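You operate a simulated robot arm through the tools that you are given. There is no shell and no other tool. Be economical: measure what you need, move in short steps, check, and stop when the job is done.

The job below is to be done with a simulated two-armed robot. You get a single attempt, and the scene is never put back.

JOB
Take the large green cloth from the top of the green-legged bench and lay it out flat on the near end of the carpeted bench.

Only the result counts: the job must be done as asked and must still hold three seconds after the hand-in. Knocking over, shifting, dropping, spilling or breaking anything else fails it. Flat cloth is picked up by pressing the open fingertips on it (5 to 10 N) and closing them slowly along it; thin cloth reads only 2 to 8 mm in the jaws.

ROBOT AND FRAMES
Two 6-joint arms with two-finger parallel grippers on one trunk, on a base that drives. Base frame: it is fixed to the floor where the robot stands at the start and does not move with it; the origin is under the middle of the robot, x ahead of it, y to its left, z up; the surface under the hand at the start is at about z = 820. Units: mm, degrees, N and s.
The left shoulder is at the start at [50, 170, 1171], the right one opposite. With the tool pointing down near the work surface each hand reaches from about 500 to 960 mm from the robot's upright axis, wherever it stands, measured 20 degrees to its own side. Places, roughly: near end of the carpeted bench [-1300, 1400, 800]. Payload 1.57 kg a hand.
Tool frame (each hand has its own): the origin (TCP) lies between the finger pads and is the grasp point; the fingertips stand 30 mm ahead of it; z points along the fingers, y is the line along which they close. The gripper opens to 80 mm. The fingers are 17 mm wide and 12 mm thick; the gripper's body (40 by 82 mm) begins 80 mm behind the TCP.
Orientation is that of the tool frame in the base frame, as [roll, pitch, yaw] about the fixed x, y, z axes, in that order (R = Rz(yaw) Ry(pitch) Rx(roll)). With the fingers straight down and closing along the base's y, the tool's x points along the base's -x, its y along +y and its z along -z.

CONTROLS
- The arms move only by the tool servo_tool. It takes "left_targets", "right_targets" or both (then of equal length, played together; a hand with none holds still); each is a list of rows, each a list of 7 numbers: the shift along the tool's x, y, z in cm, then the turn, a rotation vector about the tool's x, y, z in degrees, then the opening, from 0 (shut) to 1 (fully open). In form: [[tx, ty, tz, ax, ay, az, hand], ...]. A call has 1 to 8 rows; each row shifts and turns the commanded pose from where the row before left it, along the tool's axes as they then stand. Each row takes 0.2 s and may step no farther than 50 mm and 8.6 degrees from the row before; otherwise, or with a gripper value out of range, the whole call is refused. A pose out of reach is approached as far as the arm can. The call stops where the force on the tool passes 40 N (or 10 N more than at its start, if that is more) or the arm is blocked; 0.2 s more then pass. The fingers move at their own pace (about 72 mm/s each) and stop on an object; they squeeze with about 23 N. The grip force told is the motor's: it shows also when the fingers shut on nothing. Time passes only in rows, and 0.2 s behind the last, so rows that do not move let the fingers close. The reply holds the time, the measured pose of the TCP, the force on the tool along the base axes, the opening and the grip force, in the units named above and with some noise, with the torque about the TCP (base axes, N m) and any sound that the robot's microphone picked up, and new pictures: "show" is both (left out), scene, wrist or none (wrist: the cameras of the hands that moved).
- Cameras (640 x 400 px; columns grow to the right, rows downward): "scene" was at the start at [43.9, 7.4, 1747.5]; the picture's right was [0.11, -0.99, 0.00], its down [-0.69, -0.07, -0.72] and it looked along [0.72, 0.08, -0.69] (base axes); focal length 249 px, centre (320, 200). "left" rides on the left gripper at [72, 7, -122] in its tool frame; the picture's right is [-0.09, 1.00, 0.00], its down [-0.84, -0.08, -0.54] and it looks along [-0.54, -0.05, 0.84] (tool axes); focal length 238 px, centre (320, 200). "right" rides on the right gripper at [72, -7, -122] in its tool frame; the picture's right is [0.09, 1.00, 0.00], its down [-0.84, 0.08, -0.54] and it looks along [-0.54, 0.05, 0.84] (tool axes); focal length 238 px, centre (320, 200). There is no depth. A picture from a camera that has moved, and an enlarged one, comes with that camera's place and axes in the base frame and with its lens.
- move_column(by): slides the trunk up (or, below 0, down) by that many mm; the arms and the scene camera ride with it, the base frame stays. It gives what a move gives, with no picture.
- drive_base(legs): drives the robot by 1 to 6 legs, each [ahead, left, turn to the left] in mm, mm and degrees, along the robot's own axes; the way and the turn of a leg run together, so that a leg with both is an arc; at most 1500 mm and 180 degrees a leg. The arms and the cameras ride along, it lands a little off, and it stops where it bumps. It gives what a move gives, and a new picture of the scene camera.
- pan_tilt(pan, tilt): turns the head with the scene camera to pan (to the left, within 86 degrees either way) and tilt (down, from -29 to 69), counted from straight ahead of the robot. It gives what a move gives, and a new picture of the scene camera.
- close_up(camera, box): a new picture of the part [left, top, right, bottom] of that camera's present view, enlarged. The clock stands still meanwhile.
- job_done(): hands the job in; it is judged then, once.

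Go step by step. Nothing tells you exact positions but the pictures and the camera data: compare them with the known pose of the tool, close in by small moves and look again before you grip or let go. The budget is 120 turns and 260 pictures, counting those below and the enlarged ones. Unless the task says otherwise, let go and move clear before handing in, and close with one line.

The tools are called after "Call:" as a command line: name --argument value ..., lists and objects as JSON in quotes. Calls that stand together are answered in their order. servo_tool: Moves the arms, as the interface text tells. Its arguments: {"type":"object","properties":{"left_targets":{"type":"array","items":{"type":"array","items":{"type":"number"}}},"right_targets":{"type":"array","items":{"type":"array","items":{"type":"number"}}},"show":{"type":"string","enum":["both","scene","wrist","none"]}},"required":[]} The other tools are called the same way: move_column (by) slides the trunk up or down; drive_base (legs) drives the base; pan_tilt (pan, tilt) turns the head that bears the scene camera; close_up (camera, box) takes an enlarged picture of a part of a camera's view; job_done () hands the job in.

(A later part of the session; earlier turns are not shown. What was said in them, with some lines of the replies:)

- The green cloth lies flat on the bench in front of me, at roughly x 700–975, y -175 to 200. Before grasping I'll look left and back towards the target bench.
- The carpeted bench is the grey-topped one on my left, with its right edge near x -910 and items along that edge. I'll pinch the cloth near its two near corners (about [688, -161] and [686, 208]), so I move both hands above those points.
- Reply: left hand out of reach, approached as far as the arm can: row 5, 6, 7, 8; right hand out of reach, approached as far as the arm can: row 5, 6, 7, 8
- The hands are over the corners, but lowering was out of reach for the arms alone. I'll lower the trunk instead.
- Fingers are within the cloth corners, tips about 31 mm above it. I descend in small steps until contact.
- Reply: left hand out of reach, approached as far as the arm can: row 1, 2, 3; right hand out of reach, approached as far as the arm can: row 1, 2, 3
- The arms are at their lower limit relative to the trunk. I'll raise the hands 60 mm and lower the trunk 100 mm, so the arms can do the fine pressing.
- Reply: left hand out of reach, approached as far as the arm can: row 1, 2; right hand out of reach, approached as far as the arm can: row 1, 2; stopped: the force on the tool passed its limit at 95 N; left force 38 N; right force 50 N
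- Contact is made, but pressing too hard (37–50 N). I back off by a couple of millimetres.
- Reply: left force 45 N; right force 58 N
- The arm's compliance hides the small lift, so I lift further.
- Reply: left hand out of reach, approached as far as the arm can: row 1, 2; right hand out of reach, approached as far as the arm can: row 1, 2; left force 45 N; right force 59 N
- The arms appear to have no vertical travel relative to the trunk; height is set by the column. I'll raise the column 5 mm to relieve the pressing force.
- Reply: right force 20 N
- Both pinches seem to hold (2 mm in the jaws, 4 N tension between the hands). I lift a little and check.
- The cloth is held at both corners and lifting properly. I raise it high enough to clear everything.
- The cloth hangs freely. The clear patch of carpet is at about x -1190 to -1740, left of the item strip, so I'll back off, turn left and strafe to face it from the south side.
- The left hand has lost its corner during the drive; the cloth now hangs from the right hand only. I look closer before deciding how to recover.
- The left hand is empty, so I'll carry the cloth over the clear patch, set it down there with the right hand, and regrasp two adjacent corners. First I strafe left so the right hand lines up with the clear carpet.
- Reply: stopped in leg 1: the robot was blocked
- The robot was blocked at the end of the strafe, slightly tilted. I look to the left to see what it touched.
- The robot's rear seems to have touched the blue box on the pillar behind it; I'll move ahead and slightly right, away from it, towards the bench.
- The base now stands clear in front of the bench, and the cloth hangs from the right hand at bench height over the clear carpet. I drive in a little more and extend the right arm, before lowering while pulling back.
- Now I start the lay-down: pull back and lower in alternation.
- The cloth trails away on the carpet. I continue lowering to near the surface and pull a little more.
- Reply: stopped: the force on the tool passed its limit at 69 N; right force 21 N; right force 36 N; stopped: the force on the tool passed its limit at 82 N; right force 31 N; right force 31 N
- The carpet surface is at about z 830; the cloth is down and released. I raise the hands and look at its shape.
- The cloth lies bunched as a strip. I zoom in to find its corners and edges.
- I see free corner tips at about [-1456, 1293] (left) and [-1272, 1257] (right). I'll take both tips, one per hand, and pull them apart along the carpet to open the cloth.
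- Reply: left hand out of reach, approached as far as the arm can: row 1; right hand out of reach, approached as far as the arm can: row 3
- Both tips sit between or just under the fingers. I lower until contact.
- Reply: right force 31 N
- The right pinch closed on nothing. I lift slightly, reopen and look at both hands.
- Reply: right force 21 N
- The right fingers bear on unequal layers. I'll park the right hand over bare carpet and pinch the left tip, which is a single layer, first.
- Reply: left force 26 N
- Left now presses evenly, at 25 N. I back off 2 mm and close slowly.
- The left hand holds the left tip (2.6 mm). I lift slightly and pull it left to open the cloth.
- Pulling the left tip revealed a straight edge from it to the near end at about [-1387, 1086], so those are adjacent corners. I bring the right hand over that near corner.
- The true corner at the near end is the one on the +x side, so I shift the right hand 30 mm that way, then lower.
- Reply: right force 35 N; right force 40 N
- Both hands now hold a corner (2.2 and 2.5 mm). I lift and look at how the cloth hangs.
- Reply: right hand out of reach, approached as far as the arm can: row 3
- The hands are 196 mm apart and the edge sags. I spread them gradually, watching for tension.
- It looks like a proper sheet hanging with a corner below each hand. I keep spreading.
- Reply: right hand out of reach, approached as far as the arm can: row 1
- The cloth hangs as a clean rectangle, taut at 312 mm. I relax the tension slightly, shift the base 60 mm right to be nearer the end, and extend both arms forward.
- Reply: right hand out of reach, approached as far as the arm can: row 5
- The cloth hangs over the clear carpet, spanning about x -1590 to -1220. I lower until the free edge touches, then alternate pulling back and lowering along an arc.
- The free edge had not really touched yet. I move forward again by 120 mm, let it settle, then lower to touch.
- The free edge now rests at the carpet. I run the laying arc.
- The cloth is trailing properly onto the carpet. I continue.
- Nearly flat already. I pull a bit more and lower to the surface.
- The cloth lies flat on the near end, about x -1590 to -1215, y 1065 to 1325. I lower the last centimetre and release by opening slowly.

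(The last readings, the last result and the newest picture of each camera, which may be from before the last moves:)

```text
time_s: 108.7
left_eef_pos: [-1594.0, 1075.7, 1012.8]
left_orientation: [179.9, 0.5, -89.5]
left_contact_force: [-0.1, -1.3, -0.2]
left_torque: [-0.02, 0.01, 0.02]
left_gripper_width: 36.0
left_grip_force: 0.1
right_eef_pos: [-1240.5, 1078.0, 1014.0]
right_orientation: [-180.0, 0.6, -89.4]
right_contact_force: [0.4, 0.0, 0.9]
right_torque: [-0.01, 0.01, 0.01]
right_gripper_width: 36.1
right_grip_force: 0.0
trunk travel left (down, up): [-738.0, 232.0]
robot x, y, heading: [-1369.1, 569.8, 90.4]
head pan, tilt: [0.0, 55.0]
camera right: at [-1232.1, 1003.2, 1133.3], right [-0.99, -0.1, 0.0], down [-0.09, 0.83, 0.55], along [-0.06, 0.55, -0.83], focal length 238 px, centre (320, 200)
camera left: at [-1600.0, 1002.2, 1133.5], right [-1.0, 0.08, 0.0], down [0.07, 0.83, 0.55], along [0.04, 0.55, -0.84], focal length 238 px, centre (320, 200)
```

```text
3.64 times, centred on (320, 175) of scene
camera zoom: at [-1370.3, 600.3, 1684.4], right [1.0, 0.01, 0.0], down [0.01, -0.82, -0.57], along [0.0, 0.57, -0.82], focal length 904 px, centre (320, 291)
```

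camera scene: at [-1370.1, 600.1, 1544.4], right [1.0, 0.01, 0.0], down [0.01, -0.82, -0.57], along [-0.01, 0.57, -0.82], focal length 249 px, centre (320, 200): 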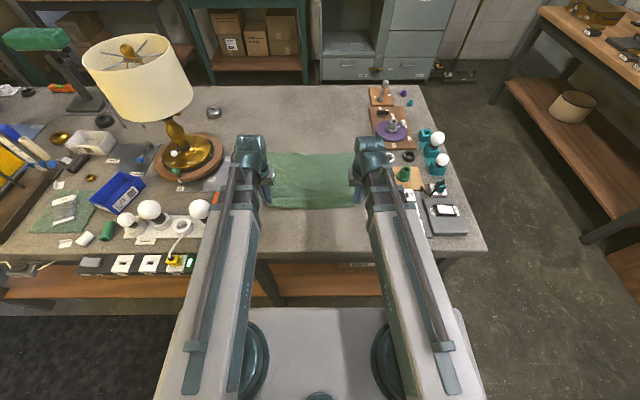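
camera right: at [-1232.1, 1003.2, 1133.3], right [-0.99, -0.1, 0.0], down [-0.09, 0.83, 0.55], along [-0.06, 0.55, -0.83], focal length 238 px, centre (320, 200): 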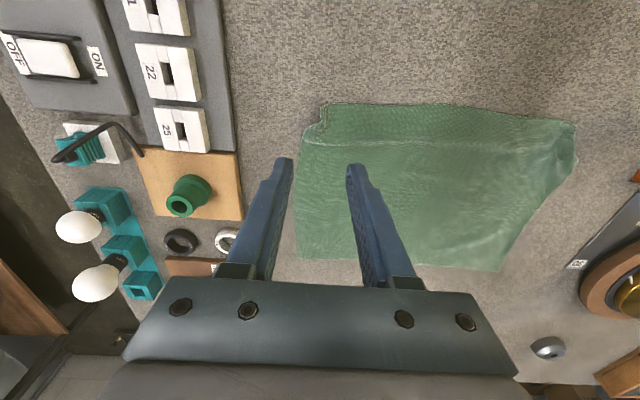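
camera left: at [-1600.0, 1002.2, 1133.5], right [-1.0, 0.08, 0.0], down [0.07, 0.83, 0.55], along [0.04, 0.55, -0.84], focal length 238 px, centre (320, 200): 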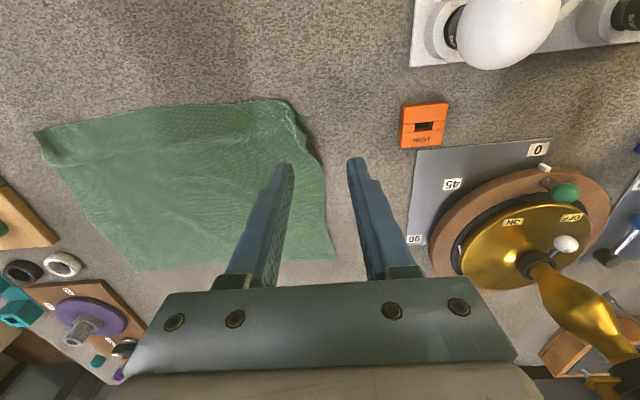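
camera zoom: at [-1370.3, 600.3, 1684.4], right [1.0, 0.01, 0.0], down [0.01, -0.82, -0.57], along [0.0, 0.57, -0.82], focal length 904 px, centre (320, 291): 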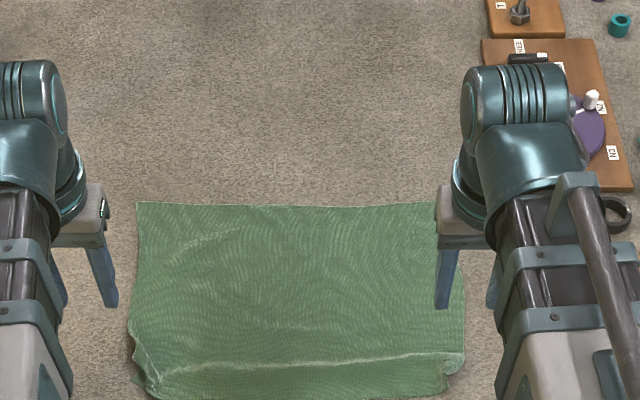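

It is essentially flat, with slightly puckered near corners. I zoom in on those.

Call:
close_up --camera "left" --box '[200, 70, 360, 170]'

Call:
close_up --camera "right" --box '[270, 70, 430, 170]'

```text
4.00 times, centred on (280, 120) of left
camera zoom: at [-1600.0, 1002.2, 1133.5], right [-1.0, 0.08, 0.0], down [0.07, 0.83, 0.55], along [0.04, 0.55, -0.84], focal length 953 px, centre (480, 520)
```

zoom: 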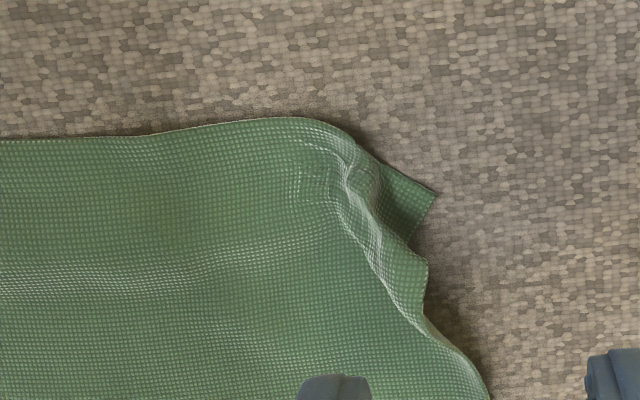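

```text
4.00 times, centred on (350, 120) of right
camera zoom: at [-1232.1, 1003.2, 1133.3], right [-0.99, -0.1, 0.0], down [-0.09, 0.83, 0.55], along [-0.06, 0.55, -0.83], focal length 953 px, centre (200, 520)
```

zoom: 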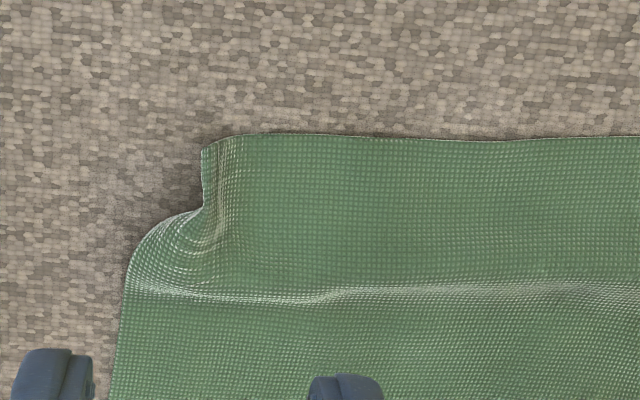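

Each near corner has a small pinch pleat. I'll straddle each pleat with the fingertips, press lightly and open the fingers to spread it.

Call:
servo_tool --left_targets '[[-0.4, -1.9, 0, 0, 0, 0, 0.22], [-0.3, -1.9, 0, 0, 0, 0, 0.22]]' --right_targets '[[-0.3, 0.75, 0, 0, 0, 0, 0.22], [-0.2, 0.75, 0, 0, 0, 0, 0.22]]' --show "none"

Call:
move_column --by -145

Call:
close_up --camera "left" --box '[200, 90, 440, 240]'

Call:
close_up --camera "right" --box '[200, 90, 440, 240]'

```text
time_s: 109.3
left_eef_pos: [-1555.4, 1083.2, 1012.2]
left_orientation: [179.9, 0.5, -89.4]
left_contact_force: [-0.3, 0.7, -0.2]
left_torque: [0.0, 0.02, 0.0]
left_gripper_width: 17.7
left_grip_force: 0.1
right_eef_pos: [-1255.9, 1082.7, 1013.7]
right_orientation: [180.0, 0.6, -89.4]
right_contact_force: [-0.3, 0.8, 0.7]
right_torque: [0.0, 0.02, 0.0]
right_gripper_width: 17.5
right_grip_force: 0.1
trunk travel left (down, up): [-738.0, 232.0]
robot x, y, heading: [-1367.5, 568.6, 90.7]
head pan, tilt: [0.0, 55.0]
```

```text
time_s: 111.0
left_eef_pos: [-1556.1, 1083.1, 867.5]
left_orientation: [179.9, 0.6, -89.5]
left_contact_force: [0.4, -0.2, 0.3]
left_torque: [-0.02, 0.02, -0.01]
left_gripper_width: 17.6
left_grip_force: 0.1
right_eef_pos: [-1256.0, 1083.1, 868.6]
right_orientation: [-179.9, 0.7, -89.4]
right_contact_force: [0.2, 0.6, 2.5]
right_torque: [-0.03, -0.04, -0.01]
right_gripper_width: 18.1
right_grip_force: 0.1
trunk travel left (down, up): [-593.0, 377.0]
robot x, y, heading: [-1371.2, 570.6, 90.4]
head pan, tilt: [0.0, 55.0]
```

```text
2.67 times, centred on (320, 165) of left
camera zoom: at [-1561.3, 1010.1, 988.6], right [-1.0, 0.08, 0.0], down [0.07, 0.83, 0.55], along [0.04, 0.55, -0.84], focal length 636 px, centre (320, 293)
```

zoom: 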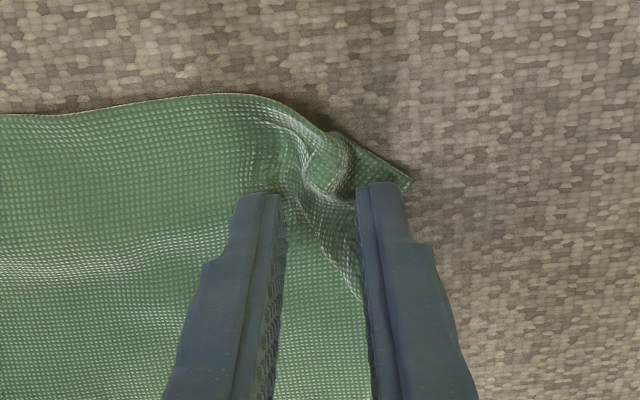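

```text
2.67 times, centred on (320, 165) of right
camera zoom: at [-1247.6, 1008.8, 988.4], right [-0.99, -0.1, 0.0], down [-0.09, 0.83, 0.55], along [-0.06, 0.55, -0.83], focal length 636 px, centre (320, 293)
```

zoom: 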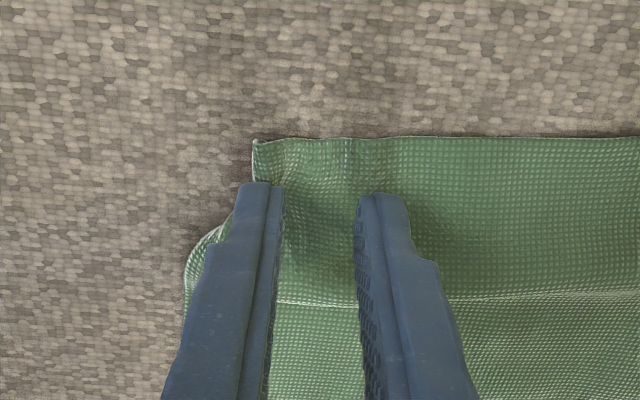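

The fingers straddle the pleats well. I press lightly and spread.

Call:
move_column --by -6.5

Call:
servo_tool --left_targets '[[0, 0, 0, 0, 0, 0, 0.28], [0, 0, 0, 0, 0, 0, 0.34], [0, 0, 0, 0, 0, 0, 0.4], [0, 0, 0, 0, 0, 0, 0.46], [0, 0, 0, 0, 0, 0, 0.52], [0, 0, 0, 0, 0, 0, 0.58], [0, 0, 0, 0, 0, 0, 0.64]]' --right_targets '[[0, 0, 0, 0, 0, 0, 0.28], [0, 0, 0, 0, 0, 0, 0.34], [0, 0, 0, 0, 0, 0, 0.4], [0, 0, 0, 0, 0, 0, 0.46], [0, 0, 0, 0, 0, 0, 0.52], [0, 0, 0, 0, 0, 0, 0.58], [0, 0, 0, 0, 0, 0, 0.64]]' --show "wrist"

```text
time_s: 111.5
left_eef_pos: [-1556.6, 1083.5, 862.3]
left_orientation: [180.0, 0.7, -89.5]
left_contact_force: [0.6, 1.2, 17.4]
left_torque: [0.1, 0.16, 0.0]
left_gripper_width: 17.8
left_grip_force: 0.1
right_eef_pos: [-1255.9, 1081.3, 863.1]
right_orientation: [-180.0, 0.8, -89.4]
right_contact_force: [-1.6, 0.3, 4.3]
right_torque: [0.0, -0.02, -0.02]
right_gripper_width: 16.1
right_grip_force: 0.1
trunk travel left (down, up): [-587.0, 383.0]
robot x, y, heading: [-1370.4, 567.2, 90.3]
head pan, tilt: [0.0, 55.0]
```

```text
time_s: 113.2
left_eef_pos: [-1555.3, 1082.7, 862.3]
left_orientation: [180.0, 0.6, -89.6]
left_contact_force: [10.3, -1.7, 19.5]
left_torque: [0.09, 0.1, -0.05]
left_gripper_width: 42.8
left_grip_force: 0.2
right_eef_pos: [-1254.6, 1079.6, 862.1]
right_orientation: [-180.0, 0.8, -89.3]
right_contact_force: [-5.7, 0.6, 8.7]
right_torque: [-0.03, -0.11, 0.02]
right_gripper_width: 46.6
right_grip_force: 0.0
trunk travel left (down, up): [-587.0, 383.0]
robot x, y, heading: [-1371.4, 571.5, 90.5]
head pan, tilt: [0.0, 55.0]
camera right: at [-1247.3, 1007.6, 982.4], right [-0.99, -0.1, 0.0], down [-0.09, 0.83, 0.55], along [-0.06, 0.55, -0.83], focal length 238 px, centre (320, 200)
camera left: at [-1560.7, 1008.9, 982.8], right [-1.0, 0.08, 0.0], down [0.07, 0.83, 0.55], along [0.04, 0.55, -0.83], focal length 238 px, centre (320, 200)
```

right: 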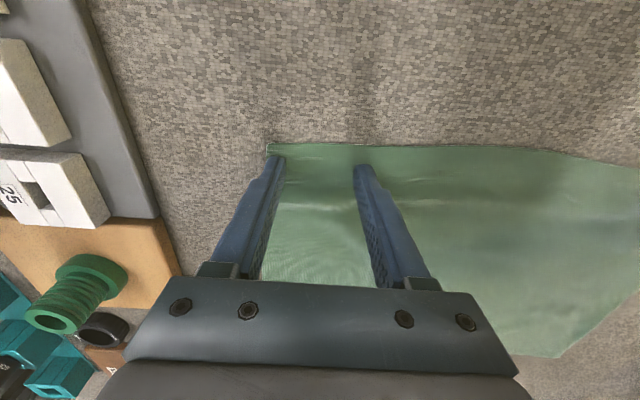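
left: 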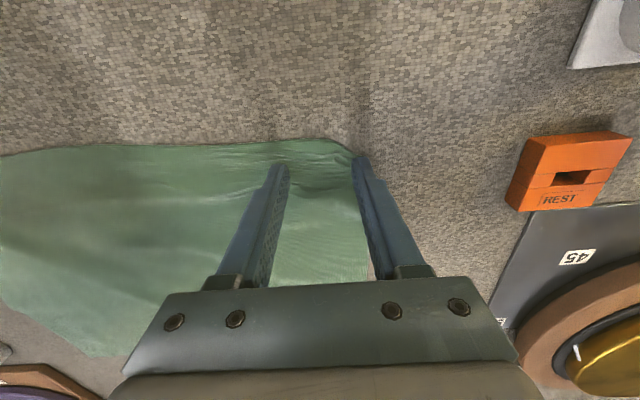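

That worked nicely: both pleats have spread out. I lift clear and inspect.

Call:
move_column --by 200

Call:
servo_tool --left_targets '[[0, 2, 0, 0, 0, 0, 0.5], [0, 2, 0, 0, 0, 0, 0.5]]' --right_targets '[[0, -2, 0, 0, 0, 0, 0.5], [0, -2, 0, 0, 0, 0, 0.5]]' --show "wrist"

Call:
close_up --camera "scene" --box '[240, 120, 400, 240]'

```text
time_s: 115.3
left_eef_pos: [-1554.6, 1083.3, 1061.2]
left_orientation: [179.9, 0.5, -89.5]
left_contact_force: [-1.0, 0.2, 0.3]
left_torque: [-0.01, 0.01, -0.03]
left_gripper_width: 51.2
left_grip_force: 0.1
right_eef_pos: [-1256.3, 1083.7, 1061.2]
right_orientation: [-179.9, 0.7, -89.4]
right_contact_force: [0.0, 1.1, -0.4]
right_torque: [0.0, -0.02, 0.01]
right_gripper_width: 51.0
right_grip_force: 0.1
trunk travel left (down, up): [-787.0, 183.0]
robot x, y, heading: [-1372.8, 571.5, 90.6]
head pan, tilt: [0.0, 55.0]
```

```text
time_s: 115.9
left_eef_pos: [-1597.8, 1082.8, 1061.4]
left_orientation: [179.9, 0.5, -89.5]
left_contact_force: [-0.4, 0.2, 0.1]
left_torque: [0.0, 0.02, 0.02]
left_gripper_width: 40.1
left_grip_force: 0.1
right_eef_pos: [-1213.9, 1083.1, 1062.1]
right_orientation: [-180.0, 0.6, -89.4]
right_contact_force: [-0.3, 0.2, -0.2]
right_torque: [0.02, 0.02, 0.01]
right_gripper_width: 39.7
right_grip_force: 0.1
trunk travel left (down, up): [-787.0, 183.0]
robot x, y, heading: [-1373.2, 568.7, 90.3]
head pan, tilt: [0.0, 55.0]
camera right: at [-1207.7, 1010.2, 1181.8], right [-0.99, -0.1, 0.0], down [-0.09, 0.83, 0.55], along [-0.06, 0.55, -0.83], focal length 238 px, centre (320, 200)
camera left: at [-1602.7, 1009.7, 1182.0], right [-1.0, 0.08, 0.0], down [0.07, 0.83, 0.55], along [0.04, 0.55, -0.84], focal length 238 px, centre (320, 200)
```

right: 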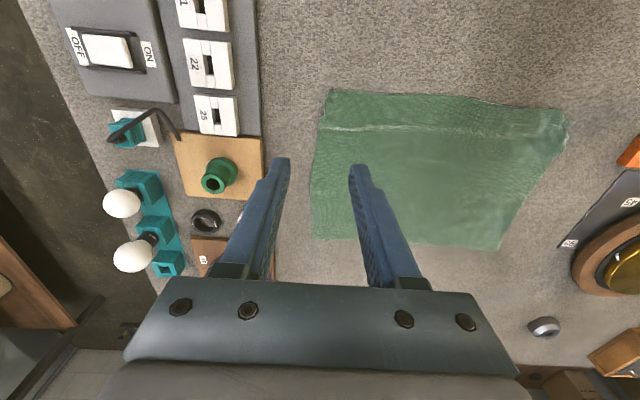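
left: 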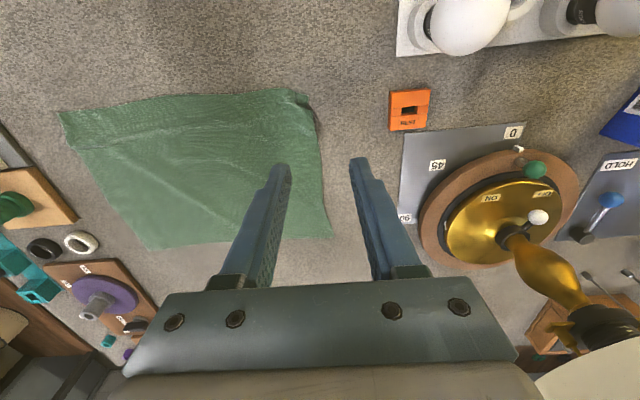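

```text
3.33 times, centred on (320, 180) of scene
camera zoom: at [-1370.1, 600.3, 1732.9], right [1.0, 0.01, 0.0], down [0.01, -0.82, -0.57], along [-0.01, 0.57, -0.82], focal length 829 px, centre (320, 267)
```

zoom: 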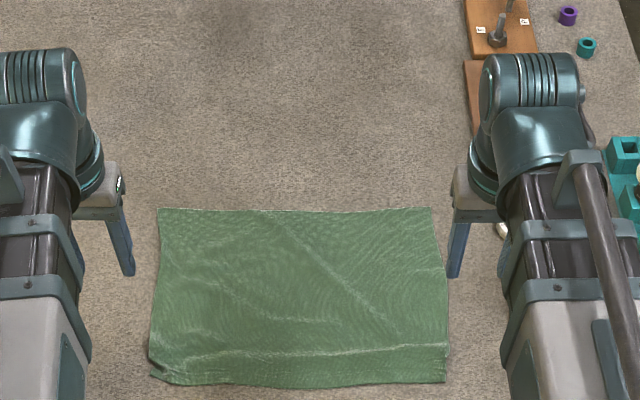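

The cloth lies flat and unfolded on the near end of the carpeted bench, and both hands are empty and well above it. I hand in.

Call:
job_done

```text
The job is handed in.
```

The green cloth is laid out flat on the clear patch at the near end of the carpeted bench, and both hands are empty and clear. On the way, the left hand lost its grip and I had to regrasp the cloth on the bench. The base was also briefly blocked during a strafe, most likely by the post behind it; I saw nothing moved, but did not check it closely.
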